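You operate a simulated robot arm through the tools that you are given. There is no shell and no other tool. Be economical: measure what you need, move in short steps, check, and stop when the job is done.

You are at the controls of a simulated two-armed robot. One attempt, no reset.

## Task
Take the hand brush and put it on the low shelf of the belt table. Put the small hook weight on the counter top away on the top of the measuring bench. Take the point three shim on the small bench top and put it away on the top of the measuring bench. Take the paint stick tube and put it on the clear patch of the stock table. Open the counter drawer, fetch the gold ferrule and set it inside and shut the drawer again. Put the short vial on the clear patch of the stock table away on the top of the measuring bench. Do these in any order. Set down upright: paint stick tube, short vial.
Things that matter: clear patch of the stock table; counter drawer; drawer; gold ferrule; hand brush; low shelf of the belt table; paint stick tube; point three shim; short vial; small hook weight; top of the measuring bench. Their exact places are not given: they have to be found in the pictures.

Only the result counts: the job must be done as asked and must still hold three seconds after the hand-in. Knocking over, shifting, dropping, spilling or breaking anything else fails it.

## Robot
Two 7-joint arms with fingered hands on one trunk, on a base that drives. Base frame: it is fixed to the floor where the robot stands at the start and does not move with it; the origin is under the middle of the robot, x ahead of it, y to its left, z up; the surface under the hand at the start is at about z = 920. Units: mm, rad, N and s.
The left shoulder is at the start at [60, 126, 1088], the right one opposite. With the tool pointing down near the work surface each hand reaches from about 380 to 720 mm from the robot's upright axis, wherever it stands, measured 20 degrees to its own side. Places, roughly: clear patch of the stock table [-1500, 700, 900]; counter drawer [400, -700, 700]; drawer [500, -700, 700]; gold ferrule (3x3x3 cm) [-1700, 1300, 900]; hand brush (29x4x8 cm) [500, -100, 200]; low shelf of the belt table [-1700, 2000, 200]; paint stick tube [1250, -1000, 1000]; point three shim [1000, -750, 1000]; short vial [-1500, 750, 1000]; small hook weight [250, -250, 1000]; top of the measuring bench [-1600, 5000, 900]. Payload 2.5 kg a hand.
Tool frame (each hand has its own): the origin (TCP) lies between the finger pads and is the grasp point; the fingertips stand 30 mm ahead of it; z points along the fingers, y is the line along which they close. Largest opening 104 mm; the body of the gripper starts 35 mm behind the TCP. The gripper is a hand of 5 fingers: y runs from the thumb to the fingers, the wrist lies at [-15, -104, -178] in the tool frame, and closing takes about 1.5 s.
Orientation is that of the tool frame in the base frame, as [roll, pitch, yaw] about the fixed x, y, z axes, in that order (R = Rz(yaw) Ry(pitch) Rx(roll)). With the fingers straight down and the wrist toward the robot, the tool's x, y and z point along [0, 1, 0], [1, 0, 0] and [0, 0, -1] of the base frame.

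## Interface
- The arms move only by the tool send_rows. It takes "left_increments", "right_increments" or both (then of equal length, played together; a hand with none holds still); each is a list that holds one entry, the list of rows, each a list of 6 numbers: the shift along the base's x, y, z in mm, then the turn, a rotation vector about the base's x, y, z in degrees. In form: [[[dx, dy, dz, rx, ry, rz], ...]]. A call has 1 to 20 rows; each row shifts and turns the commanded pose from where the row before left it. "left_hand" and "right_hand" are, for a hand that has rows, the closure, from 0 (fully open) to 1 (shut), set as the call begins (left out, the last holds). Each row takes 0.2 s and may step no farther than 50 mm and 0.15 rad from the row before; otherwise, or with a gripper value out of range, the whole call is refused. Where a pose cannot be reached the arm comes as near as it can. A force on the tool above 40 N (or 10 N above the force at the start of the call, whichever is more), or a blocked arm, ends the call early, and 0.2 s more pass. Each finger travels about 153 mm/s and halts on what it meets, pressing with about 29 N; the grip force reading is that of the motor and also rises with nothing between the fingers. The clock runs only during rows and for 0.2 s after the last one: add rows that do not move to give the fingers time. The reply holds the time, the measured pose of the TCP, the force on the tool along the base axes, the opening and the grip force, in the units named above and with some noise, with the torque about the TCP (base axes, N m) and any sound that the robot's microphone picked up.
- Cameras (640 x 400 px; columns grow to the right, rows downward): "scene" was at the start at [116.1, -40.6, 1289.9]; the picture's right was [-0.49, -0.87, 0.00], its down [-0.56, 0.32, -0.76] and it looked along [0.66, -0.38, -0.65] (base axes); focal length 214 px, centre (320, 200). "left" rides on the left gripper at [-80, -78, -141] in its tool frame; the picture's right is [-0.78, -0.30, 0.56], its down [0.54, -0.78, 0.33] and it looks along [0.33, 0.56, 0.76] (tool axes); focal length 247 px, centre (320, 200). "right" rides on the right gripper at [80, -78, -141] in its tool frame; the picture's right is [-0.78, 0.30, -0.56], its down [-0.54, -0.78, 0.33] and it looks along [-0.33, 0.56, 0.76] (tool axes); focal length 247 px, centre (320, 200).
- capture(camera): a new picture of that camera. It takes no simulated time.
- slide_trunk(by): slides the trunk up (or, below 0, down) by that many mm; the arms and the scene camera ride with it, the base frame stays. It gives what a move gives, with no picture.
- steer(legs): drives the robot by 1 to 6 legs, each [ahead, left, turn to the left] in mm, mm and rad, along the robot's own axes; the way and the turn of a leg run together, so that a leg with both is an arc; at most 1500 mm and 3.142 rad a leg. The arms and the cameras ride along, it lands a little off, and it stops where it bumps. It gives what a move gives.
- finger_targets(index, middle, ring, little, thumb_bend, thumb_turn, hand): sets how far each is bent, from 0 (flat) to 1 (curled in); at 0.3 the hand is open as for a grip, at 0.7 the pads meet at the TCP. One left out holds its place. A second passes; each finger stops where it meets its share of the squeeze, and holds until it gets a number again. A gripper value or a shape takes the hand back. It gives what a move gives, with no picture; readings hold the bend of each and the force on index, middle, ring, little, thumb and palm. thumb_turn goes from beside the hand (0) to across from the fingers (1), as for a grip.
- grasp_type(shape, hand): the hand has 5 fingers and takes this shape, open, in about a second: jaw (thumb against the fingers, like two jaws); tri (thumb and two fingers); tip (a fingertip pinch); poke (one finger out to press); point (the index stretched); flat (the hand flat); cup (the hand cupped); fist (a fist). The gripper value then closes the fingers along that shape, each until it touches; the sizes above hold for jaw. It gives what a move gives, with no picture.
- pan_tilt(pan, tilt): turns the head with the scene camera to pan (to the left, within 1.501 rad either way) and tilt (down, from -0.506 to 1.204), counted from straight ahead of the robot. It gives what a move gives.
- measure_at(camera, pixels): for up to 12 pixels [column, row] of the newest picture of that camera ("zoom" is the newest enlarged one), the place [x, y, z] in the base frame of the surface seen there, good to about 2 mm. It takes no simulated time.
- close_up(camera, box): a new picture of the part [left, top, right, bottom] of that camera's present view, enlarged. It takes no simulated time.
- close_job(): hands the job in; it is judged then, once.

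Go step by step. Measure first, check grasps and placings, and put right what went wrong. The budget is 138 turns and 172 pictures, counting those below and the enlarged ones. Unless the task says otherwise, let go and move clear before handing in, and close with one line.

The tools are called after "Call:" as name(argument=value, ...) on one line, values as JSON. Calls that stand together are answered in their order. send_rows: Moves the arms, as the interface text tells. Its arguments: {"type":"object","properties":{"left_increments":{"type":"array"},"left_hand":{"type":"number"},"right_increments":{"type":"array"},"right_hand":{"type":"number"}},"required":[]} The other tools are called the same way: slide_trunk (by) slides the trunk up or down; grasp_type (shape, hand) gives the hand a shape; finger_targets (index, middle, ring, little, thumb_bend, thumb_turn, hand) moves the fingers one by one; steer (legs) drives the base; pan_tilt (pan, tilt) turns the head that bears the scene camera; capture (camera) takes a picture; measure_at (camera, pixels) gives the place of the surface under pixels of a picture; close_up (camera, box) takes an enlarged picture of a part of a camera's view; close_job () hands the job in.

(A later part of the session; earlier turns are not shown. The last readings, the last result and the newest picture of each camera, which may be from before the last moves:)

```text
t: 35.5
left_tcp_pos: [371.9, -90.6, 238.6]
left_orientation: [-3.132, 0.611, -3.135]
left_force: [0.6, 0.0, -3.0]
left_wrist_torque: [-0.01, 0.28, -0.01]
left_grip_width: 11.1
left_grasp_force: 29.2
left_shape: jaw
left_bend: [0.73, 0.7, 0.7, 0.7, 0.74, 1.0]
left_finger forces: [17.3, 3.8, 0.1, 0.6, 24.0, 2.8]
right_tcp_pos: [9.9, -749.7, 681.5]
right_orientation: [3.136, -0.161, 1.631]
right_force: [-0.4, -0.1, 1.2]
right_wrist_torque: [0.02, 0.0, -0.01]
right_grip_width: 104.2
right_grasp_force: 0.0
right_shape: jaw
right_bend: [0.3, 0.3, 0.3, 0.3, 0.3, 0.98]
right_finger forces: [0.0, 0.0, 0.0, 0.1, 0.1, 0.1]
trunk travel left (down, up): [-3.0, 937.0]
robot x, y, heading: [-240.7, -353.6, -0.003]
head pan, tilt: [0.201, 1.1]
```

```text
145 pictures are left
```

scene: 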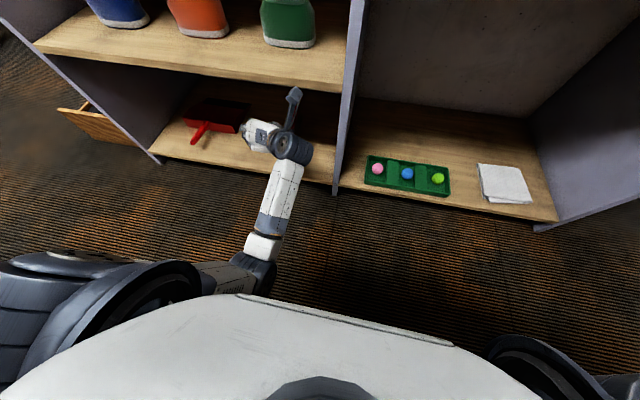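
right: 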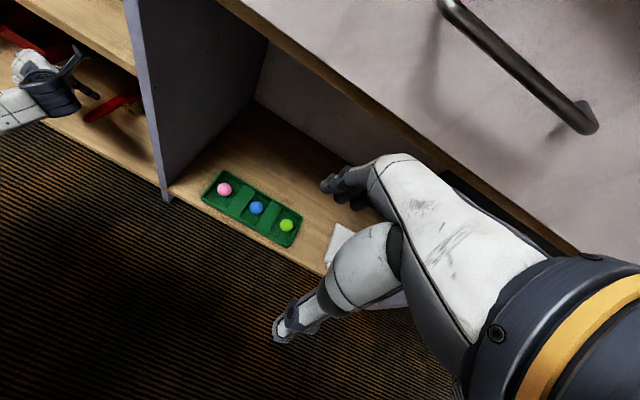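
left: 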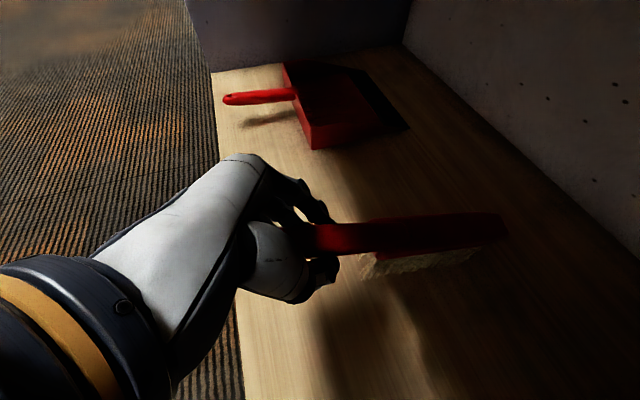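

The brush is held and lifted. I back out straight, then raise the trunk.

Call:
steer(legs=[[-400, 0, 0]])

Call:
slide_trunk(by=400)

Call:
send_rows(left_increments=[[[-5, 0, 30, 0, 0, 0], [-5, 0, 30, 0, 0, 0], [-5, 0, 30, 0, 0, 0], [-5, 0, 30, 0, 0, 0], [-5, 0, 30, 0, 0, 0], [-5, 0, 30, 0, 0, 0], [-5, 0, 30, 0, 0, 0], [-5, 0, 30, 0, 0, 0], [-5, 0, 30, 0, 0, 0], [-5, 0, 30, 0, 0, 0], [-5, 0, 30, 0, 0, 0], [-5, 0, 30, 0, 0, 0], [-5, 0, 20, 0, 0, 0], [0, 0, 0, 0, 0, 0]]])

Call:
pan_tilt(pan=-1.0, tilt=0.45)

Call:
capture(camera="scene")

Call:
capture(camera="left")

```text
t: 38.0
left_tcp_pos: [-31.8, -90.1, 240.2]
left_orientation: [-3.131, 0.614, -3.13]
left_force: [0.5, -0.1, -2.5]
left_wrist_torque: [0.02, 0.22, 0.0]
left_grip_width: 10.5
left_grasp_force: 29.1
left_shape: jaw
left_bend: [0.73, 0.7, 0.7, 0.7, 0.74, 1.0]
left_finger forces: [17.5, 3.8, 0.0, 0.6, 24.0, 2.7]
right_tcp_pos: [-392.9, -750.0, 681.2]
right_orientation: [3.141, -0.162, 1.634]
right_force: [-0.3, 0.3, 0.4]
right_wrist_torque: [0.01, -0.02, 0.01]
right_grip_width: 104.0
right_grasp_force: 0.2
right_shape: jaw
right_bend: [0.3, 0.3, 0.3, 0.3, 0.3, 0.98]
right_finger forces: [0.0, 0.0, 0.0, 0.1, 0.1, 0.1]
trunk travel left (down, up): [-3.0, 937.0]
robot x, y, heading: [-642.5, -352.4, 0.005]
head pan, tilt: [0.201, 1.1]
```

```text
t: 41.8
left_tcp_pos: [-31.3, -89.6, 639.3]
left_orientation: [-3.131, 0.615, -3.132]
left_force: [0.3, -0.6, -2.2]
left_wrist_torque: [0.01, 0.25, 0.0]
left_grip_width: 10.5
left_grasp_force: 29.3
left_shape: jaw
left_bend: [0.73, 0.7, 0.7, 0.7, 0.74, 1.0]
left_finger forces: [17.4, 3.9, 0.0, 0.4, 24.0, 2.8]
right_tcp_pos: [-392.0, -749.4, 1083.8]
right_orientation: [3.14, -0.161, 1.635]
right_force: [-0.2, 0.0, -0.9]
right_wrist_torque: [0.04, -0.02, -0.01]
right_grip_width: 103.9
right_grasp_force: 0.1
right_shape: jaw
right_bend: [0.3, 0.3, 0.3, 0.3, 0.3, 0.98]
right_finger forces: [0.0, 0.0, 0.1, 0.0, 0.0, 0.0]
trunk travel left (down, up): [-403.0, 537.0]
robot x, y, heading: [-640.7, -354.8, 0.006]
head pan, tilt: [0.201, 1.1]
```

```text
t: 44.8
left_tcp_pos: [-97.6, -89.9, 1018.4]
left_orientation: [-3.132, 0.612, -3.131]
left_force: [-0.1, 0.4, -1.7]
left_wrist_torque: [0.01, 0.27, -0.04]
left_grip_width: 10.6
left_grasp_force: 29.1
left_shape: jaw
left_bend: [0.73, 0.7, 0.7, 0.7, 0.74, 1.0]
left_finger forces: [17.1, 3.6, 0.0, 0.2, 23.8, 3.8]
right_tcp_pos: [-391.0, -749.0, 1082.2]
right_orientation: [3.14, -0.162, 1.635]
right_force: [-0.5, 0.1, 0.2]
right_wrist_torque: [0.01, 0.01, 0.0]
right_grip_width: 104.1
right_grasp_force: 0.2
right_shape: jaw
right_bend: [0.3, 0.3, 0.3, 0.3, 0.3, 0.98]
right_finger forces: [0.1, 0.1, 0.0, 0.0, 0.0, 0.0]
trunk travel left (down, up): [-403.0, 537.0]
robot x, y, heading: [-644.0, -354.9, 0.005]
head pan, tilt: [0.201, 1.1]
```

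```text
t: 46.2
left_tcp_pos: [-96.9, -90.4, 1017.2]
left_orientation: [-3.131, 0.614, -3.13]
left_force: [-0.1, -0.6, -2.5]
left_wrist_torque: [-0.01, 0.25, 0.0]
left_grip_width: 10.8
left_grasp_force: 29.0
left_shape: jaw
left_bend: [0.73, 0.7, 0.7, 0.7, 0.74, 1.0]
left_finger forces: [17.1, 3.5, 0.0, 0.0, 23.9, 3.8]
right_tcp_pos: [-392.4, -749.3, 1081.6]
right_orientation: [3.139, -0.16, 1.634]
right_force: [-0.1, 0.0, -0.4]
right_wrist_torque: [0.02, 0.03, 0.01]
right_grip_width: 104.0
right_grasp_force: 0.0
right_shape: jaw
right_bend: [0.3, 0.3, 0.3, 0.3, 0.3, 0.98]
right_finger forces: [0.1, 0.0, 0.0, 0.1, 0.0, 0.0]
trunk travel left (down, up): [-403.0, 537.0]
robot x, y, heading: [-647.9, -351.7, 0.01]
head pan, tilt: [-1.0, 0.45]
```

```text
144 pictures are left
```

scene: 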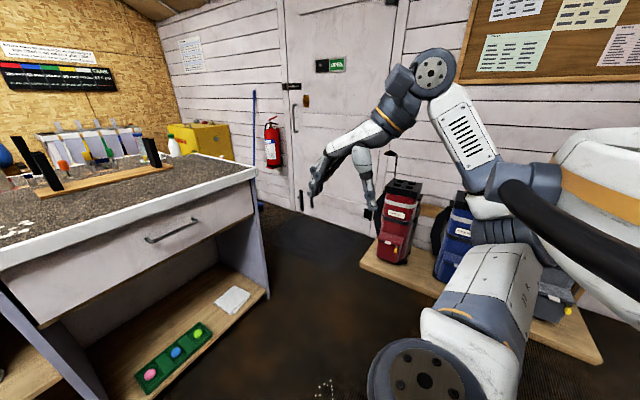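

```text
143 pictures are left
```

left: 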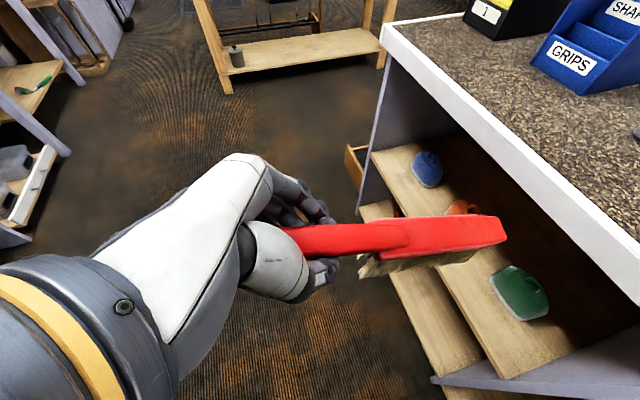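

The brush is firmly held. The corridor right of the counter has a golf-bag platform on the right; I measure the free space.

Call:
measure_at(camera="scene", pixels=[[256, 172], [268, 292], [362, 262], [600, 360], [418, 208], [200, 158], [270, 165], [300, 205], [215, 155], [175, 150], [325, 220], [232, 158]])

Call:
close_up(camera="scene", box=[0, 100, 280, 275])

```text
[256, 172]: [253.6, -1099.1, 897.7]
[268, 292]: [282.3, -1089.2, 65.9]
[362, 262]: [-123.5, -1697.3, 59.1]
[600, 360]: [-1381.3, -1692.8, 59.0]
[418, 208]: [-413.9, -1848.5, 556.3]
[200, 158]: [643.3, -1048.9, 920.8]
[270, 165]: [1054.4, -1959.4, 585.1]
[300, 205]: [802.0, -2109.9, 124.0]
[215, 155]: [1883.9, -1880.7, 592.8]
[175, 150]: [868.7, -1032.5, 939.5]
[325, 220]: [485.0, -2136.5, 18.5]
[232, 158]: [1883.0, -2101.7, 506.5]
```

```text
2.29 times, centred on (140, 188) of scene
```

zoom: 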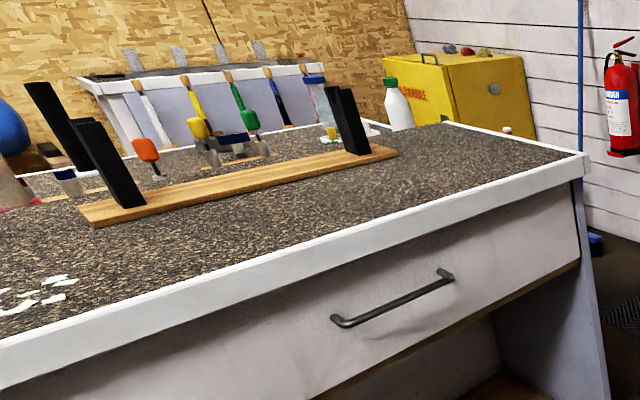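

The corridor is about 1 m wide. I raise and tuck the left hand, raise the trunk to nominal, and drive around the counter's right end, turning to face +y.

Call:
send_rows(left_increments=[[[-14, 0, 15, 0, 0, 0], [-14, 0, 15, 0, 0, 0], [-14, 0, 15, 0, 0, 0], [-14, 0, 15, 0, 0, 0], [-14, 0, 15, 0, 0, 0], [-14, 0, 15, 0, 0, 0], [-14, 0, 15, 0, 0, 0], [-14, 0, 15, 0, 0, 0], [-14, 0, 15, 0, 0, 0], [-14, 0, 15, 0, 0, 0], [0, 0, 0, 0, 0, 0]]])

Call:
slide_trunk(by=80)

Call:
steer(legs=[[548, -1000, 0], [400, -160, 0], [0, 0, 1.56]])

Call:
pan_tilt(pan=-0.6, tilt=0.5)

Call:
capture(camera="scene")

```text
t: 48.6
left_tcp_pos: [-228.7, -74.4, 1172.2]
left_orientation: [-3.129, 0.614, -3.129]
left_force: [0.9, -0.4, -1.4]
left_wrist_torque: [0.03, 0.24, -0.01]
left_grip_width: 10.2
left_grasp_force: 29.1
left_shape: jaw
left_bend: [0.73, 0.7, 0.7, 0.7, 0.74, 1.0]
left_finger forces: [17.2, 3.5, 0.0, 0.1, 23.9, 3.8]
left hand out of reach, approached as far as the arm can: row 8, 9, 10
right_tcp_pos: [-392.8, -750.1, 1082.8]
right_orientation: [3.138, -0.162, 1.634]
right_force: [0.8, 0.4, -0.4]
right_wrist_torque: [-0.04, 0.0, -0.01]
right_grip_width: 104.0
right_grasp_force: 0.0
right_shape: jaw
right_bend: [0.3, 0.3, 0.3, 0.3, 0.3, 0.98]
right_finger forces: [0.1, 0.0, 0.0, 0.1, 0.0, 0.0]
trunk travel left (down, up): [-403.0, 537.0]
robot x, y, heading: [-643.0, -351.0, 0.006]
head pan, tilt: [-1.0, 0.45]
```

```text
t: 49.8
left_tcp_pos: [-228.2, -75.2, 1251.5]
left_orientation: [-3.132, 0.614, -3.131]
left_force: [-0.1, -0.5, -2.4]
left_wrist_torque: [-0.01, 0.24, -0.01]
left_grip_width: 10.6
left_grasp_force: 29.0
left_shape: jaw
left_bend: [0.73, 0.7, 0.7, 0.7, 0.74, 1.0]
left_finger forces: [17.2, 3.5, 0.0, 0.0, 23.9, 3.9]
right_tcp_pos: [-392.9, -750.9, 1162.2]
right_orientation: [3.14, -0.16, 1.633]
right_force: [0.4, -0.5, -0.7]
right_wrist_torque: [0.0, -0.03, -0.01]
right_grip_width: 104.0
right_grasp_force: 0.1
right_shape: jaw
right_bend: [0.3, 0.3, 0.3, 0.3, 0.3, 0.98]
right_finger forces: [0.1, 0.0, 0.0, 0.1, 0.0, 0.1]
trunk travel left (down, up): [-483.0, 457.0]
robot x, y, heading: [-645.8, -357.0, 0.007]
head pan, tilt: [-1.0, 0.45]
```

```text
t: 61.5
left_tcp_pos: [40.4, -1044.5, 1251.4]
left_orientation: [-3.13, 0.615, -1.537]
left_force: [-1.1, -0.6, -2.2]
left_wrist_torque: [-0.25, -0.01, -0.02]
left_grip_width: 10.2
left_grasp_force: 28.7
left_shape: jaw
left_bend: [0.73, 0.7, 0.7, 0.7, 0.74, 1.0]
left_finger forces: [17.7, 1.9, 0.0, 0.0, 23.3, 3.9]
right_tcp_pos: [719.3, -1193.0, 1161.4]
right_orientation: [3.14, -0.159, -3.056]
right_force: [-0.1, 0.0, 0.2]
right_wrist_torque: [-0.03, 0.0, 0.0]
right_grip_width: 103.9
right_grasp_force: 0.0
right_shape: jaw
right_bend: [0.3, 0.3, 0.3, 0.3, 0.3, 0.98]
right_finger forces: [0.0, 0.1, 0.0, 0.0, 0.0, 0.0]
trunk travel left (down, up): [-483.0, 457.0]
robot x, y, heading: [331.0, -1456.0, 1.598]
head pan, tilt: [-1.0, 0.45]
```

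```text
t: 62.4
left_tcp_pos: [41.4, -1043.7, 1251.0]
left_orientation: [-3.131, 0.614, -1.537]
left_force: [-1.4, 0.5, -1.4]
left_wrist_torque: [-0.25, 0.01, -0.04]
left_grip_width: 10.1
left_grasp_force: 29.0
left_shape: jaw
left_bend: [0.73, 0.7, 0.7, 0.7, 0.74, 1.0]
left_finger forces: [17.7, 2.1, 0.1, 0.0, 23.2, 4.0]
right_tcp_pos: [720.2, -1193.0, 1162.0]
right_orientation: [3.14, -0.161, -3.056]
right_force: [0.1, 0.4, 0.5]
right_wrist_torque: [-0.01, -0.01, -0.02]
right_grip_width: 103.9
right_grasp_force: 0.0
right_shape: jaw
right_bend: [0.3, 0.3, 0.3, 0.3, 0.3, 0.98]
right_finger forces: [0.1, 0.0, 0.1, 0.0, 0.1, 0.0]
trunk travel left (down, up): [-483.0, 457.0]
robot x, y, heading: [331.0, -1452.4, 1.595]
head pan, tilt: [-0.6, 0.499]
```

```text
141 pictures are left
```

scene: 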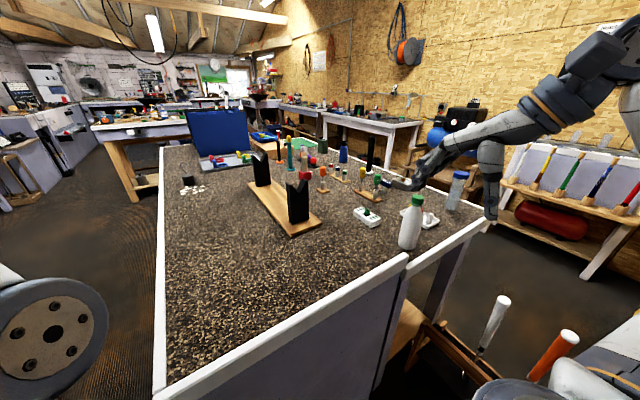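

A box with club-like rods stands ahead on the floor at (490,340). I measure it and the bench contents.

Call:
measure_at(camera="scene", pixels=[[500, 300], [570, 335], [435, 325], [475, 375], [486, 222], [405, 260], [410, 220], [454, 195], [458, 176], [368, 217], [428, 222], [165, 385]])

Call:
close_up(camera="scene", box=[300, 130, 500, 255])

Call:
pan_tilt(pan=-1.1, tilt=0.9)

Call:
capture(camera="scene")

```text
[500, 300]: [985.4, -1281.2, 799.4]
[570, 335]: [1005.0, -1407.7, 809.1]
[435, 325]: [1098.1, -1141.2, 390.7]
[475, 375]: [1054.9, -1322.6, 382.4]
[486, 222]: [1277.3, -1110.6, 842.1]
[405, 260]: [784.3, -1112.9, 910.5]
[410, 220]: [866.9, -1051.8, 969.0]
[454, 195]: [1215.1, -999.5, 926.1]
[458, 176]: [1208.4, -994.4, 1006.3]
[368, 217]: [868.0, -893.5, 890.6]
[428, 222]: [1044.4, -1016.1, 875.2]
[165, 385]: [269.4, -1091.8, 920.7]
```

```text
3.20 times, centred on (400, 192) of scene
```

zoom: 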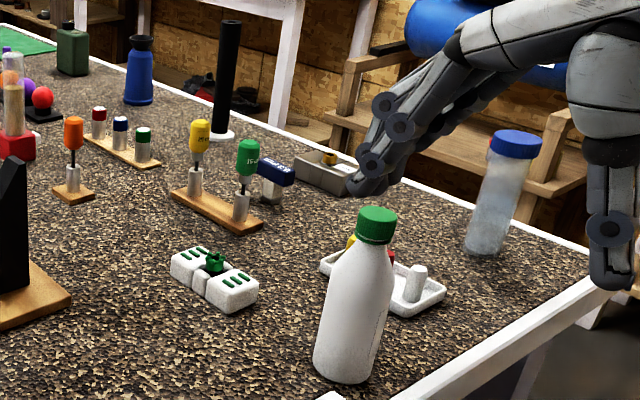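

```text
t: 63.3
left_tcp_pos: [42.1, -1043.6, 1251.4]
left_orientation: [-3.13, 0.615, -1.536]
left_force: [-0.5, 0.5, -1.5]
left_wrist_torque: [-0.26, 0.01, 0.01]
left_grip_width: 10.0
left_grasp_force: 28.6
left_shape: jaw
left_bend: [0.73, 0.7, 0.7, 0.7, 0.74, 1.0]
left_finger forces: [17.7, 2.1, 0.1, 0.0, 23.2, 4.0]
right_tcp_pos: [720.0, -1192.8, 1161.6]
right_orientation: [3.14, -0.158, -3.056]
right_force: [-0.5, -0.9, 0.7]
right_wrist_torque: [-0.01, 0.0, -0.01]
right_grip_width: 103.9
right_grasp_force: 0.1
right_shape: jaw
right_bend: [0.3, 0.3, 0.3, 0.3, 0.3, 0.98]
right_finger forces: [0.0, 0.0, 0.0, 0.1, 0.0, 0.0]
trunk travel left (down, up): [-483.0, 457.0]
robot x, y, heading: [328.8, -1449.5, 1.598]
head pan, tilt: [-1.1, 0.901]
```

```text
139 pictures are left
```

scene: 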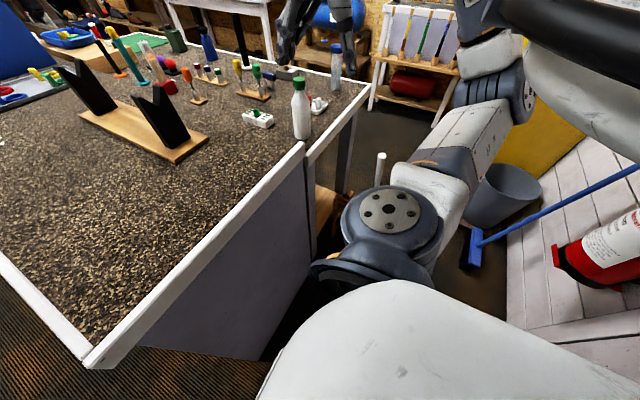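

A crate with rods blocks this side, so tube and shim will be fetched later from the far side with both hands free. Revised plan: now take the hook weight with the right hand, so I return to the counter front.

Call:
steer(legs=[[0, 0, -1.597], [-430, 100, 0], [-200, 1130, 0]])

Call:
slide_trunk(by=110)

Call:
pan_tilt(pan=0.1, tilt=0.5)

Call:
capture(camera="scene")

```text
t: 75.2
left_tcp_pos: [0.7, 63.1, 1251.1]
left_orientation: [-3.13, 0.617, -3.049]
left_force: [-0.6, 0.0, -2.8]
left_wrist_torque: [-0.01, 0.22, -0.01]
left_grip_width: 9.7
left_grasp_force: 29.0
left_shape: jaw
left_bend: [0.73, 0.7, 0.7, 0.7, 0.74, 1.0]
left_finger forces: [17.8, 2.2, 0.0, 0.1, 22.9, 3.9]
right_tcp_pos: [-106.8, -622.7, 1161.8]
right_orientation: [3.14, -0.16, 1.716]
right_force: [-0.1, 0.3, -0.8]
right_wrist_torque: [0.0, 0.02, -0.01]
right_grip_width: 104.2
right_grasp_force: 0.0
right_shape: jaw
right_bend: [0.3, 0.3, 0.3, 0.3, 0.3, 0.98]
right_finger forces: [0.0, 0.1, 0.0, 0.0, 0.1, 0.0]
trunk travel left (down, up): [-483.0, 457.0]
robot x, y, heading: [-389.7, -248.7, 0.086]
head pan, tilt: [-1.1, 0.901]
```

```text
t: 76.6
left_tcp_pos: [1.7, 62.6, 1362.1]
left_orientation: [-3.133, 0.615, -3.049]
left_force: [0.0, 0.2, -2.5]
left_wrist_torque: [-0.03, 0.23, -0.01]
left_grip_width: 9.7
left_grasp_force: 29.2
left_shape: jaw
left_bend: [0.73, 0.7, 0.7, 0.7, 0.74, 1.0]
left_finger forces: [17.7, 2.3, 0.1, 0.0, 22.9, 4.0]
right_tcp_pos: [-106.5, -622.6, 1272.7]
right_orientation: [3.139, -0.161, 1.717]
right_force: [-0.3, 0.1, -0.3]
right_wrist_torque: [0.0, 0.0, -0.01]
right_grip_width: 103.8
right_grasp_force: 0.0
right_shape: jaw
right_bend: [0.3, 0.3, 0.3, 0.3, 0.3, 0.98]
right_finger forces: [0.0, 0.1, 0.0, 0.1, 0.0, 0.0]
trunk travel left (down, up): [-593.0, 347.0]
robot x, y, heading: [-390.2, -246.9, 0.085]
head pan, tilt: [-1.1, 0.901]
```

```text
t: 78.0
left_tcp_pos: [1.9, 63.2, 1360.5]
left_orientation: [-3.129, 0.615, -3.049]
left_force: [-0.6, -0.2, -3.1]
left_wrist_torque: [0.0, 0.25, -0.01]
left_grip_width: 10.2
left_grasp_force: 28.9
left_shape: jaw
left_bend: [0.73, 0.7, 0.7, 0.7, 0.74, 1.0]
left_finger forces: [17.8, 2.2, 0.0, 0.0, 22.9, 3.9]
right_tcp_pos: [-107.2, -621.7, 1272.3]
right_orientation: [3.14, -0.161, 1.716]
right_force: [-0.2, 0.3, -0.1]
right_wrist_torque: [-0.02, 0.01, 0.0]
right_grip_width: 103.9
right_grasp_force: 0.1
right_shape: jaw
right_bend: [0.3, 0.3, 0.3, 0.3, 0.3, 0.98]
right_finger forces: [0.0, 0.0, 0.0, 0.0, 0.0, 0.0]
trunk travel left (down, up): [-593.0, 347.0]
robot x, y, heading: [-389.9, -247.0, 0.09]
head pan, tilt: [0.099, 0.499]
```

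```text
138 pictures are left
```

scene: 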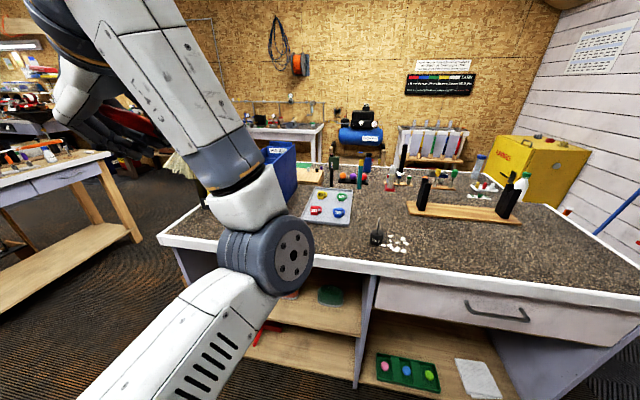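

I zoom on the wall chart and the weight, and measure the organiser's top.

Call:
close_up(camera="scene", box=[380, 40, 500, 115])

Call:
measure_at(camera="scene", pixels=[[280, 148], [293, 175], [377, 238], [390, 236], [400, 243], [264, 155]])

Call:
close_up(camera="scene", box=[340, 210, 440, 272])

```text
5.33 times, centred on (440, 78) of scene
```

zoom: 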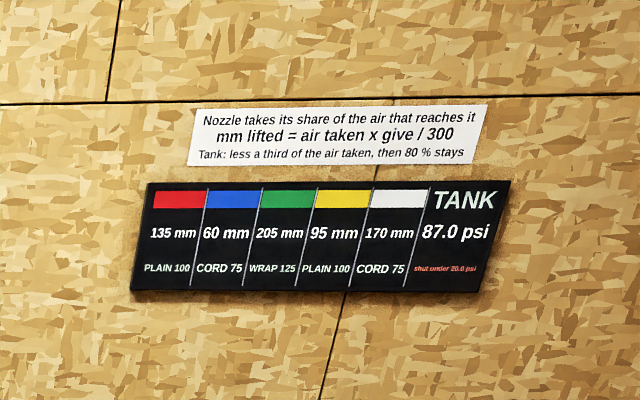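

```text
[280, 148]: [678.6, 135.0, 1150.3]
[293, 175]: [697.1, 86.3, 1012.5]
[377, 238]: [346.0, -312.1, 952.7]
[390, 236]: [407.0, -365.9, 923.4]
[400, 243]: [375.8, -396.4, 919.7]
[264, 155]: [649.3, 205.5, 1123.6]
```

```text
6.40 times, centred on (390, 241) of scene
```

zoom: 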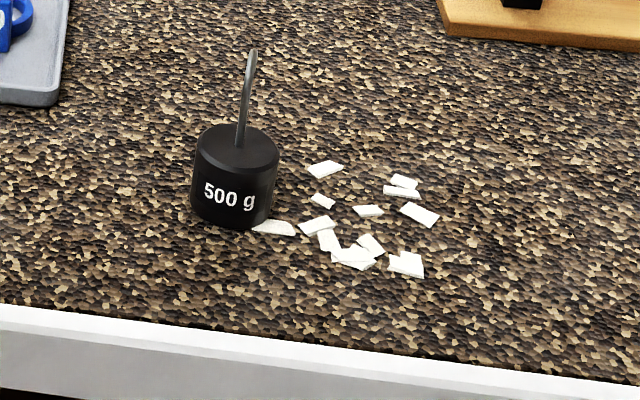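

The weight (500 g, top z≈963) has paper scraps on its −y side. I move in so the right hand can reach from above.

Call:
steer(legs=[[0, 0, -0.088], [300, 20, 0]])

Call:
send_rows(right_increments=[[[0, 0, 0, -4.6, 0, -1.7], [0, 0, 0, -4.5, 0, -1.7], [0, 0, 0, 0, 0, 0]]])

Call:
pan_tilt(pan=-0.25, tilt=0.75)

Call:
capture(camera="scene")

Call:
capture(camera="right")

```text
t: 80.6
left_tcp_pos: [333.5, 45.6, 1361.2]
left_orientation: [-3.131, 0.615, 3.141]
left_force: [-0.2, -0.2, -2.4]
left_wrist_torque: [0.04, 0.25, -0.02]
left_grip_width: 9.5
left_grasp_force: 28.9
left_shape: jaw
left_bend: [0.73, 0.7, 0.7, 0.7, 0.74, 1.0]
left_finger forces: [17.7, 2.3, 0.0, 0.0, 22.9, 4.1]
right_tcp_pos: [162.3, -629.0, 1273.5]
right_orientation: [3.14, -0.163, 1.624]
right_force: [0.6, 0.0, 1.0]
right_wrist_torque: [0.0, 0.01, 0.01]
right_grip_width: 103.9
right_grasp_force: 0.1
right_shape: jaw
right_bend: [0.3, 0.3, 0.3, 0.3, 0.3, 0.98]
right_finger forces: [0.1, 0.1, 0.0, 0.0, 0.0, 0.0]
trunk travel left (down, up): [-593.0, 347.0]
robot x, y, heading: [-84.2, -228.8, -0.011]
head pan, tilt: [0.099, 0.499]
```

```text
t: 81.4
left_tcp_pos: [334.0, 45.6, 1361.3]
left_orientation: [-3.131, 0.615, 3.141]
left_force: [0.7, 0.5, -3.7]
left_wrist_torque: [0.01, 0.24, -0.01]
left_grip_width: 9.8
left_grasp_force: 29.1
left_shape: jaw
left_bend: [0.73, 0.7, 0.7, 0.7, 0.74, 1.0]
left_finger forces: [17.8, 2.3, 0.0, 0.0, 23.0, 4.0]
right_tcp_pos: [163.0, -629.3, 1274.2]
right_orientation: [-3.142, 0.0, 1.562]
right_force: [0.9, -0.7, -0.6]
right_wrist_torque: [0.01, 0.0, -0.01]
right_grip_width: 104.3
right_grasp_force: 0.0
right_shape: jaw
right_bend: [0.3, 0.3, 0.3, 0.3, 0.3, 0.98]
right_finger forces: [0.0, 0.1, 0.0, 0.0, 0.0, 0.0]
trunk travel left (down, up): [-593.0, 347.0]
robot x, y, heading: [-85.1, -228.0, -0.008]
head pan, tilt: [0.099, 0.499]
```

```text
t: 82.2
left_tcp_pos: [334.3, 45.3, 1361.3]
left_orientation: [-3.131, 0.615, 3.141]
left_force: [0.5, 0.7, -1.9]
left_wrist_torque: [0.0, 0.25, -0.01]
left_grip_width: 9.7
left_grasp_force: 29.3
left_shape: jaw
left_bend: [0.73, 0.7, 0.7, 0.7, 0.74, 1.0]
left_finger forces: [17.8, 2.3, 0.1, 0.0, 22.8, 4.1]
right_tcp_pos: [164.0, -628.7, 1272.8]
right_orientation: [-3.141, -0.002, 1.564]
right_force: [0.6, 0.1, 0.2]
right_wrist_torque: [0.01, -0.01, -0.03]
right_grip_width: 104.0
right_grasp_force: 0.1
right_shape: jaw
right_bend: [0.3, 0.3, 0.3, 0.3, 0.3, 0.98]
right_finger forces: [0.0, 0.0, 0.0, 0.0, 0.1, 0.0]
trunk travel left (down, up): [-593.0, 347.0]
robot x, y, heading: [-85.4, -230.3, -0.006]
head pan, tilt: [-0.25, 0.75]
```

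```text
135 pictures are left
```

scene: 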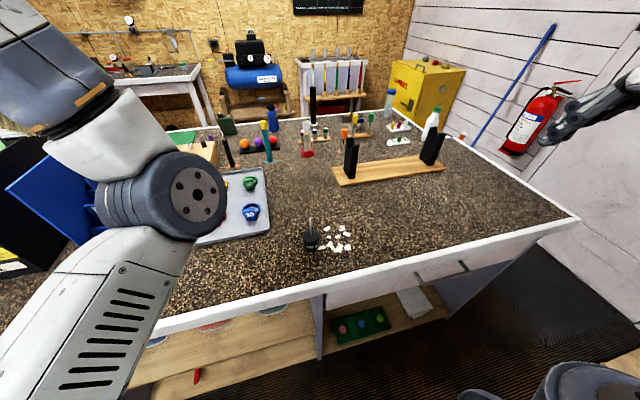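

```text
134 pictures are left
```

right: 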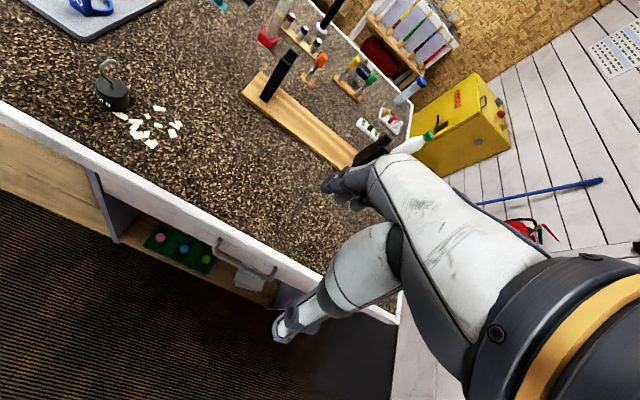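

Zooming on the weight for exact dimensions.

Call:
close_up(camera="scene", box=[290, 210, 360, 254])

Call:
measure_at(camera="zoom", pixels=[[130, 235], [235, 235], [185, 205], [185, 255], [182, 110], [182, 330], [200, 130], [290, 345], [310, 240]])

```text
9.09 times, centred on (325, 232) of scene
```

zoom: 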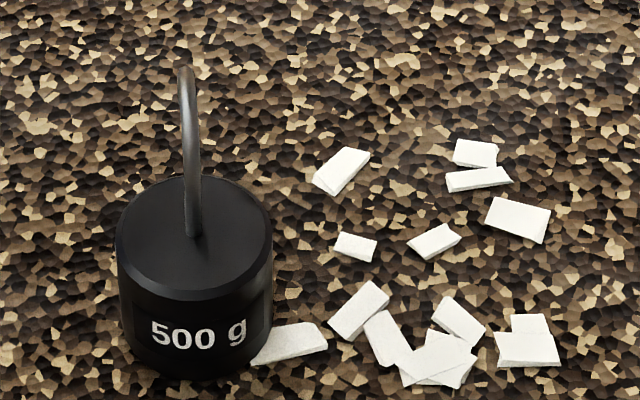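

```text
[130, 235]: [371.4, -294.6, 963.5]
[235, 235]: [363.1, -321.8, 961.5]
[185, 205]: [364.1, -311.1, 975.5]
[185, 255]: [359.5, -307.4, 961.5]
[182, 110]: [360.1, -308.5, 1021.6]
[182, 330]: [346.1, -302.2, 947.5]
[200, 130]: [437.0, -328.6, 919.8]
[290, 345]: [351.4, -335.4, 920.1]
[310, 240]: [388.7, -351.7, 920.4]
```

The hook loop rises to z≈1022 and would hit the palm if I gripped the cylinder, so I'll pinch the hook from above with the hand turned to close along y.

Call:
steer(legs=[[0, 100, 0]])

Call:
send_rows(right_increments=[[[18, 20, -12, 0, 0, -8.2], [18, 20, -12, 0, 0, -8.2], [18, 20, -12, 0, 0, -8.2], [18, 20, -12, 0, 0, -8.2], [18, 20, -12, 0, 0, -8.2], [18, 20, -12, 0, 0, -8.2], [18, 20, -12, 0, 0, -8.2], [18, 20, -12, 0, 0, -8.2], [18, 20, -12, 0, 0, -8.2], [18, 20, -12, 0, 0, -8.2], [20, 20, -12, 0, 0, -7.6], [0, 0, 0, 0, 0, 0]]])

Call:
capture(camera="right")

Call:
capture(camera="scene")

```text
t: 83.4
left_tcp_pos: [334.1, 146.2, 1362.3]
left_orientation: [-3.13, 0.613, 3.138]
left_force: [1.1, 0.4, -3.5]
left_wrist_torque: [-0.01, 0.25, 0.03]
left_grip_width: 9.8
left_grasp_force: 28.8
left_shape: jaw
left_bend: [0.73, 0.7, 0.7, 0.7, 0.74, 1.0]
left_finger forces: [17.9, 2.4, 0.0, 0.0, 22.8, 3.8]
right_tcp_pos: [163.5, -528.3, 1273.7]
right_orientation: [-3.14, -0.001, 1.56]
right_force: [0.2, 0.1, -0.1]
right_wrist_torque: [-0.03, 0.03, -0.02]
right_grip_width: 104.1
right_grasp_force: 0.0
right_shape: jaw
right_bend: [0.3, 0.3, 0.3, 0.3, 0.3, 0.98]
right_finger forces: [0.0, 0.0, 0.0, 0.0, 0.0, 0.1]
trunk travel left (down, up): [-593.0, 347.0]
robot x, y, heading: [-84.5, -126.8, -0.014]
head pan, tilt: [-0.25, 0.75]
```

```text
t: 84.4
left_tcp_pos: [335.2, 144.7, 1360.2]
left_orientation: [-3.129, 0.61, 3.141]
left_force: [0.4, 0.4, -2.1]
left_wrist_torque: [0.01, 0.26, -0.01]
left_grip_width: 10.0
left_grasp_force: 29.1
left_shape: jaw
left_bend: [0.73, 0.7, 0.7, 0.7, 0.74, 1.0]
left_finger forces: [17.9, 2.4, 0.1, 0.0, 22.8, 4.0]
right_tcp_pos: [244.5, -430.1, 1204.1]
right_orientation: [-3.058, -0.15, 1.091]
right_force: [0.7, 0.3, 0.2]
right_wrist_torque: [-0.02, 0.01, 0.01]
right_grip_width: 104.0
right_grasp_force: 0.1
right_shape: jaw
right_bend: [0.3, 0.3, 0.3, 0.3, 0.3, 0.97]
right_finger forces: [0.1, 0.0, 0.0, 0.0, 0.0, 0.0]
trunk travel left (down, up): [-593.0, 347.0]
robot x, y, heading: [-80.3, -128.7, -0.005]
head pan, tilt: [-0.25, 0.75]
stopped in row 5 (right hand): the arm was blocked; the commanded pose is now the measured one
```

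```text
132 pictures are left
```

right: 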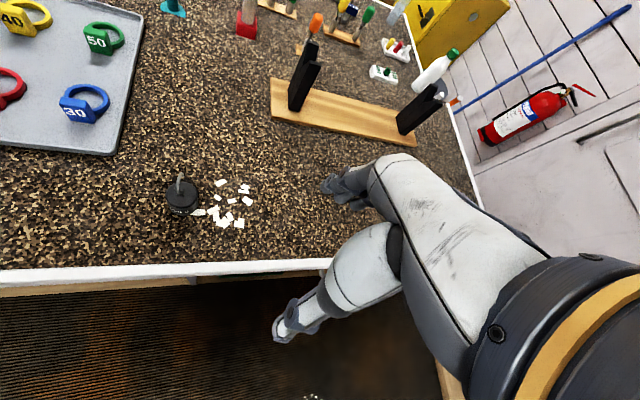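

```text
131 pictures are left
```

scene: 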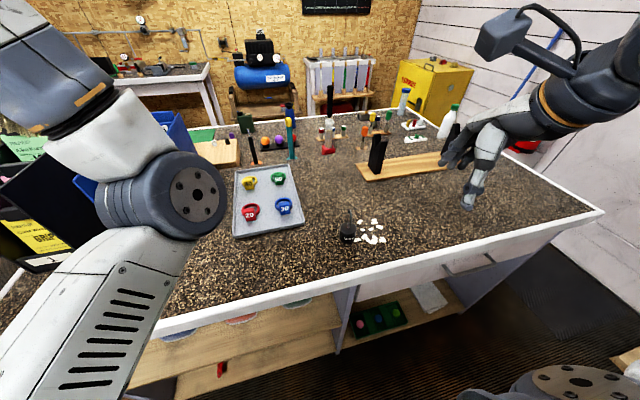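

The arm jams when turned close to the body. I back the robot up 100 mm, extend the hand first, then turn.

Call:
steer(legs=[[-100, 0, 0]])

Call:
send_rows(right_increments=[[[44, 0, 0, -4.9, 0, 0], [44, 0, 0, -4.9, 0, 0], [44, 0, 0, 0, 0, 0], [44, 0, 0, 0, 0, 0], [44, 0, 0, 0, 0, 0], [0, 15, -10, 0, 0, -7.8], [0, 15, -10, 0, 0, -7.8], [0, 15, -10, 0, 0, -7.8], [0, 15, -10, 0, 0, -7.8], [0, 15, -10, 0, 0, -7.8], [0, 15, -10, 0, 0, -7.8], [0, 15, -10, 0, 0, -7.8], [0, 15, -10, 0, 0, -7.9], [0, 0, 0, 0, 0, 0]]])

Call:
capture(camera="right")

```text
t: 85.6
left_tcp_pos: [235.1, 145.5, 1361.6]
left_orientation: [-3.131, 0.613, 3.137]
left_force: [-0.2, -0.2, -1.8]
left_wrist_torque: [-0.03, 0.23, 0.02]
left_grip_width: 10.0
left_grasp_force: 28.9
left_shape: jaw
left_bend: [0.73, 0.7, 0.7, 0.7, 0.74, 1.0]
left_finger forces: [18.0, 2.4, 0.1, 0.1, 23.0, 4.0]
right_tcp_pos: [143.8, -429.2, 1204.4]
right_orientation: [-3.056, -0.154, 1.092]
right_force: [-0.8, 0.4, 0.0]
right_wrist_torque: [0.02, -0.01, 0.0]
right_grip_width: 103.8
right_grasp_force: 0.1
right_shape: jaw
right_bend: [0.3, 0.3, 0.3, 0.3, 0.3, 0.97]
right_finger forces: [0.0, 0.0, 0.0, 0.1, 0.0, 0.1]
trunk travel left (down, up): [-593.0, 347.0]
robot x, y, heading: [-179.1, -128.6, -0.007]
head pan, tilt: [-0.25, 0.75]
```

```text
t: 86.1
left_tcp_pos: [237.1, 146.1, 1361.2]
left_orientation: [-3.129, 0.609, 3.141]
left_force: [-0.7, -0.3, -3.2]
left_wrist_torque: [0.02, 0.27, -0.02]
left_grip_width: 9.8
left_grasp_force: 29.3
left_shape: jaw
left_bend: [0.73, 0.7, 0.7, 0.7, 0.74, 1.0]
left_finger forces: [17.8, 2.4, 0.0, 0.0, 22.9, 4.0]
right_tcp_pos: [214.9, -427.7, 1182.4]
right_orientation: [-3.029, -0.209, 1.09]
right_force: [0.8, 0.0, -0.6]
right_wrist_torque: [-0.03, -0.02, 0.01]
right_grip_width: 103.8
right_grasp_force: 0.1
right_shape: jaw
right_bend: [0.3, 0.3, 0.3, 0.3, 0.3, 0.98]
right_finger forces: [0.0, 0.0, 0.0, 0.0, 0.0, 0.0]
trunk travel left (down, up): [-593.0, 347.0]
robot x, y, heading: [-183.1, -131.5, -0.008]
head pan, tilt: [-0.25, 0.75]
stopped in row 2 (right hand): the arm was blocked; the commanded pose is now the measured one
```

```text
130 pictures are left
```

right: 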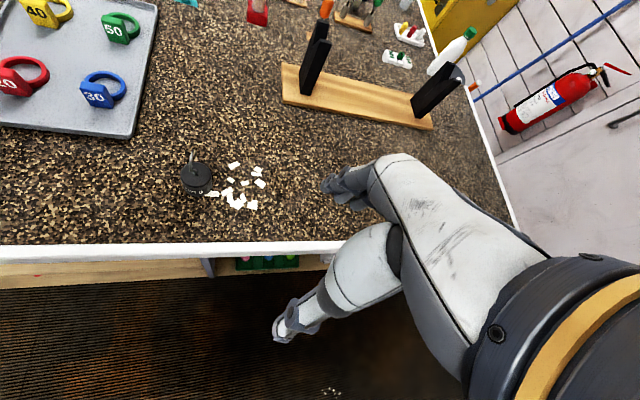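

Blocked again; I look at the right arm's elbow.

Call:
pan_tilt(pan=-1.0, tilt=1.0)

Call:
capture(camera="scene")

```text
t: 87.2
left_tcp_pos: [236.3, 145.1, 1361.3]
left_orientation: [-3.131, 0.61, 3.139]
left_force: [0.0, 1.0, -3.2]
left_wrist_torque: [0.02, 0.26, -0.04]
left_grip_width: 9.8
left_grasp_force: 28.6
left_shape: jaw
left_bend: [0.73, 0.7, 0.7, 0.7, 0.74, 1.0]
left_finger forces: [18.0, 2.4, 0.0, 0.1, 22.9, 4.0]
right_tcp_pos: [216.5, -429.0, 1183.7]
right_orientation: [-3.032, -0.208, 1.093]
right_force: [-0.4, 0.5, 0.1]
right_wrist_torque: [0.02, 0.03, -0.01]
right_grip_width: 104.0
right_grasp_force: 0.0
right_shape: jaw
right_bend: [0.3, 0.3, 0.3, 0.3, 0.3, 0.98]
right_finger forces: [0.0, 0.0, 0.0, 0.0, 0.0, 0.0]
trunk travel left (down, up): [-593.0, 347.0]
robot x, y, heading: [-183.4, -127.2, -0.004]
head pan, tilt: [-1.0, 1.0]
```

```text
129 pictures are left
```

scene: 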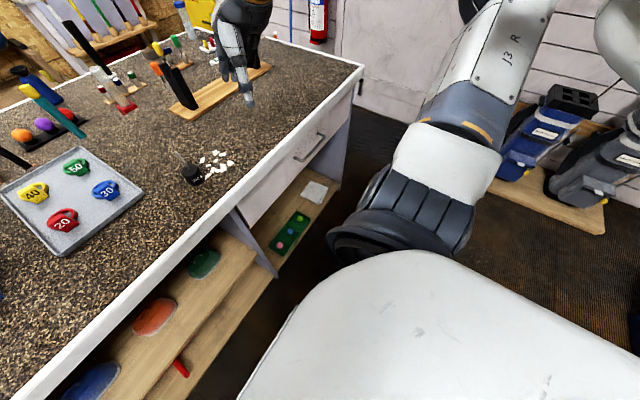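

I try turning the right hand the other way (wrist outward), levelling it as it turns.

Call:
send_rows(right_increments=[[[0, 0, 5, -3.4, 0, 5], [0, 0, 5, -3.4, 0, 6], [0, 0, 5, -3.4, 0, 6], [0, 0, 5, -3.3, 0, 6], [0, 0, 0, 0, 0, 8], [0, 0, 0, 0, 0, 8], [0, 0, 0, 0, 0, 8], [0, 0, 0, 0, 0, 8], [0, 0, 0, 0, 0, 8], [0, 0, 0, 0, 0, 8], [0, 0, 0, 0, 0, 8], [0, 0, 0, 0, 0, 8], [0, 0, 0, 0, 0, 8], [0, 0, 0, 0, 0, 8], [0, 0, 0, 0, 0, 8], [0, 0, 0, 0, 0, 7], [0, 0, 0, 0, 0, 0]]])

```text
t: 90.8
left_tcp_pos: [236.8, 145.8, 1361.2]
left_orientation: [-3.13, 0.61, 3.138]
left_force: [0.2, 0.0, -2.6]
left_wrist_torque: [0.0, 0.23, 0.01]
left_grip_width: 10.0
left_grasp_force: 28.8
left_shape: jaw
left_bend: [0.73, 0.7, 0.7, 0.7, 0.74, 1.0]
left_finger forces: [18.0, 2.4, 0.1, 0.0, 22.9, 4.0]
right_tcp_pos: [216.4, -427.5, 1204.5]
right_orientation: [-3.098, 0.015, -3.12]
right_force: [0.2, 0.0, 0.5]
right_wrist_torque: [-0.02, -0.03, -0.02]
right_grip_width: 103.7
right_grasp_force: 0.0
right_shape: jaw
right_bend: [0.3, 0.3, 0.3, 0.3, 0.3, 0.98]
right_finger forces: [0.1, 0.0, 0.0, 0.0, 0.0, 0.0]
trunk travel left (down, up): [-593.0, 347.0]
robot x, y, heading: [-177.6, -124.7, -0.012]
head pan, tilt: [-1.0, 1.0]
```

That works (yaw ≈ π). Now I move above the hook.

Call:
send_rows(right_increments=[[[25, 20, -15, 0, 0, 0], [25, 20, -15, 0, 0, 0], [24, 20, -15, 0, 0, 0], [24, 20, -15, 0, 0, 0], [24, 20, -15, 0, 0, 0], [24, 18, -15, -2, 0, 0], [0, 0, 0, 0, 0, 0]]])

Call:
capture(camera="right")

Call:
pan_tilt(pan=-0.3, tilt=0.7)

Call:
capture(camera="scene")

```text
t: 92.4
left_tcp_pos: [237.0, 145.4, 1360.7]
left_orientation: [-3.132, 0.611, 3.14]
left_force: [0.9, 0.7, -2.5]
left_wrist_torque: [0.01, 0.22, -0.01]
left_grip_width: 10.0
left_grasp_force: 28.9
left_shape: jaw
left_bend: [0.73, 0.7, 0.7, 0.7, 0.74, 1.0]
left_finger forces: [18.0, 2.3, 0.0, 0.1, 22.9, 4.0]
right_tcp_pos: [338.2, -313.2, 1111.8]
right_orientation: [-3.064, 0.018, -3.126]
right_force: [0.1, 0.1, 0.3]
right_wrist_torque: [-0.01, 0.04, 0.01]
right_grip_width: 104.1
right_grasp_force: 0.0
right_shape: jaw
right_bend: [0.3, 0.3, 0.3, 0.3, 0.3, 0.98]
right_finger forces: [0.0, 0.0, 0.0, 0.0, 0.0, 0.0]
right hand out of reach, approached as far as the arm can: row 6
trunk travel left (down, up): [-593.0, 347.0]
robot x, y, heading: [-182.4, -128.1, -0.01]
head pan, tilt: [-1.0, 1.0]
```

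```text
128 pictures are left
```

right: 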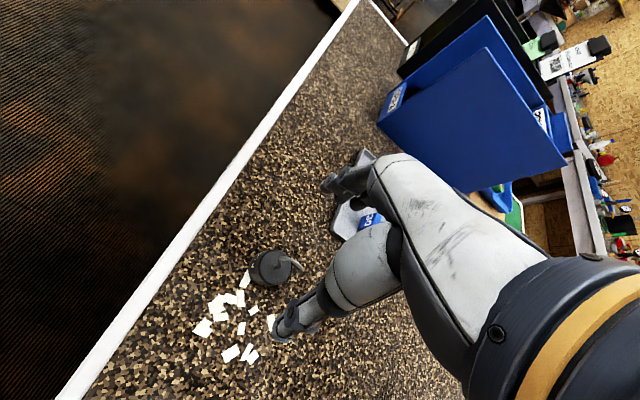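

```text
t: 93.5
left_tcp_pos: [236.4, 143.9, 1361.4]
left_orientation: [-3.131, 0.61, 3.14]
left_force: [-0.1, -0.7, -1.8]
left_wrist_torque: [0.01, 0.24, 0.0]
left_grip_width: 10.3
left_grasp_force: 29.4
left_shape: jaw
left_bend: [0.73, 0.7, 0.7, 0.7, 0.74, 1.0]
left_finger forces: [18.0, 2.4, 0.0, 0.2, 22.8, 4.1]
right_tcp_pos: [337.6, -313.2, 1112.7]
right_orientation: [-3.062, 0.016, -3.122]
right_force: [0.8, -0.7, 0.7]
right_wrist_torque: [0.0, 0.01, -0.02]
right_grip_width: 104.1
right_grasp_force: 0.0
right_shape: jaw
right_bend: [0.3, 0.3, 0.3, 0.3, 0.3, 0.98]
right_finger forces: [0.1, 0.0, 0.0, 0.0, 0.0, 0.0]
trunk travel left (down, up): [-593.0, 347.0]
robot x, y, heading: [-180.4, -125.4, -0.007]
head pan, tilt: [-0.3, 0.7]
```

```text
127 pictures are left
```

scene: 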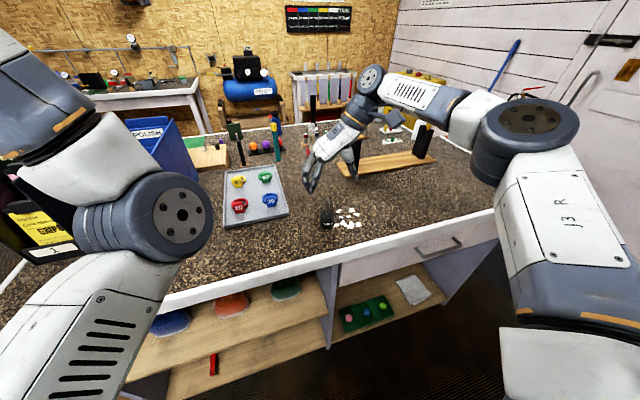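

The hook is visible at (292,263) in the right view. I drive 70 mm forward and measure the hook.

Call:
steer(legs=[[70, 0, 0]])

Call:
close_up(camera="right", box=[170, 210, 330, 310])

Call:
close_up(camera="scene", box=[290, 150, 390, 250])

```text
t: 94.5
left_tcp_pos: [307.9, 144.5, 1360.9]
left_orientation: [-3.131, 0.61, 3.141]
left_force: [-0.6, -1.0, -2.5]
left_wrist_torque: [0.0, 0.22, -0.03]
left_grip_width: 10.0
left_grasp_force: 29.4
left_shape: jaw
left_bend: [0.73, 0.7, 0.7, 0.7, 0.75, 1.0]
left_finger forces: [18.0, 2.4, 0.0, 0.1, 22.8, 4.0]
right_tcp_pos: [409.6, -313.9, 1111.0]
right_orientation: [-3.062, 0.017, -3.123]
right_force: [-0.3, 0.1, -0.7]
right_wrist_torque: [-0.02, 0.03, -0.03]
right_grip_width: 103.7
right_grasp_force: 0.1
right_shape: jaw
right_bend: [0.3, 0.3, 0.3, 0.3, 0.3, 0.98]
right_finger forces: [0.1, 0.1, 0.0, 0.0, 0.0, 0.0]
trunk travel left (down, up): [-593.0, 347.0]
robot x, y, heading: [-112.2, -127.0, -0.009]
head pan, tilt: [-0.3, 0.7]
```

```text
4.00 times, centred on (250, 260) of right
```

zoom: 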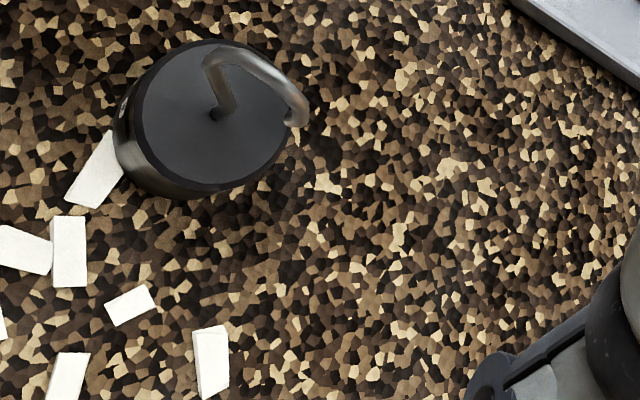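

```text
4.00 times, centred on (340, 200) of scene
```

zoom: 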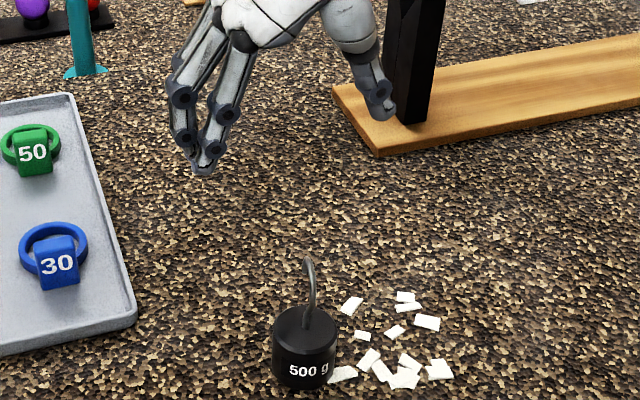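

Call:
measure_at(camera="zoom", pixels=[[308, 262], [313, 290], [308, 318], [306, 340], [275, 345], [335, 345], [205, 165], [385, 110]])

Call:
capture(camera="right")

Call:
measure_at(camera="right", pixels=[[223, 234], [228, 225], [236, 227], [243, 235], [245, 239], [224, 238]])

```text
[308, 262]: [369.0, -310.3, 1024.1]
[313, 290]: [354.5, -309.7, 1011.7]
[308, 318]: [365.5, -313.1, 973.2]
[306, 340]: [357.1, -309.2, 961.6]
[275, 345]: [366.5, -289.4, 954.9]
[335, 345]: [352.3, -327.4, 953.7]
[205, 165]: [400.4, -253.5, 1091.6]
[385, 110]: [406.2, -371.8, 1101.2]
```

```text
124 pictures are left
```

right: 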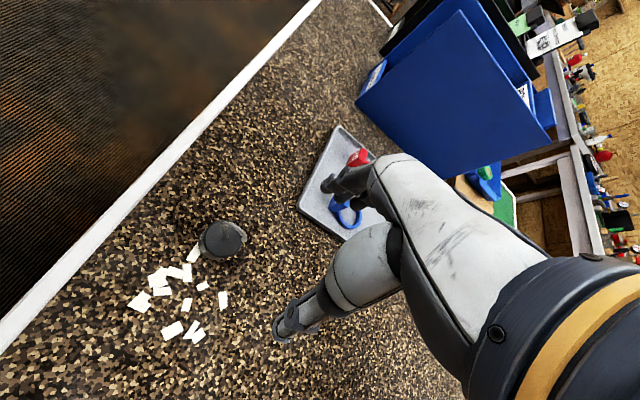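

```text
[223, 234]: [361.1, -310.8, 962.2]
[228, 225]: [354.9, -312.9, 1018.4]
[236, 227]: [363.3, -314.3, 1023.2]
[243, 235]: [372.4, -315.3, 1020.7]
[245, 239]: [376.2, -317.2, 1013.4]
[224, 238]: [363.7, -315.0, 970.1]
```

Hook loop spans x 353–378 at y≈-313, top 1024. I descend to TCP [364,-312,1003].

Call:
send_rows(right_increments=[[[-23, 1, 0, 0, 0, 0], [-23, 1, 0, 0, 0, 0], [0, 0, -27, 0, 0, 0], [0, 0, -27, 0, 0, 0], [0, 0, -27, 0, 0, 0], [0, 0, -27, 0, 0, 0], [0, 0, 0, 0, 0, 0]]])

Call:
close_up(camera="scene", box=[270, 140, 410, 250])

```text
t: 96.1
left_tcp_pos: [307.2, 146.2, 1360.2]
left_orientation: [-3.131, 0.611, 3.141]
left_force: [0.0, 0.0, -3.0]
left_wrist_torque: [0.03, 0.24, 0.02]
left_grip_width: 9.8
left_grasp_force: 29.5
left_shape: jaw
left_bend: [0.73, 0.7, 0.7, 0.7, 0.75, 1.0]
left_finger forces: [18.0, 2.5, 0.0, 0.0, 22.9, 4.1]
right_tcp_pos: [361.9, -311.1, 1004.5]
right_orientation: [-3.064, 0.021, -3.122]
right_force: [0.4, 0.2, -0.7]
right_wrist_torque: [0.01, 0.01, -0.03]
right_grip_width: 103.9
right_grasp_force: 0.0
right_shape: jaw
right_bend: [0.3, 0.3, 0.3, 0.3, 0.3, 0.98]
right_finger forces: [0.1, 0.1, 0.0, 0.1, 0.1, 0.1]
trunk travel left (down, up): [-593.0, 347.0]
robot x, y, heading: [-111.2, -135.1, -0.008]
head pan, tilt: [-0.3, 0.7]
```

```text
3.64 times, centred on (340, 195) of scene
```

zoom: 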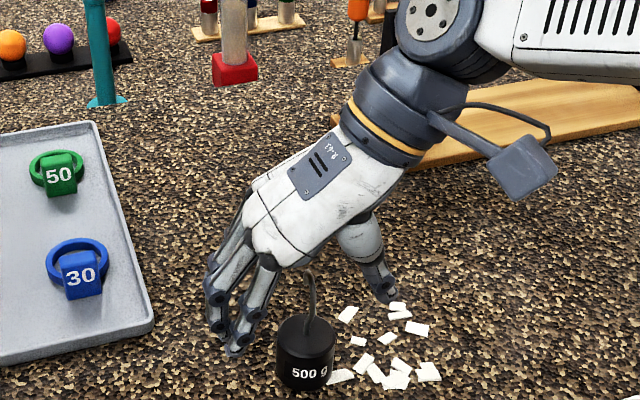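

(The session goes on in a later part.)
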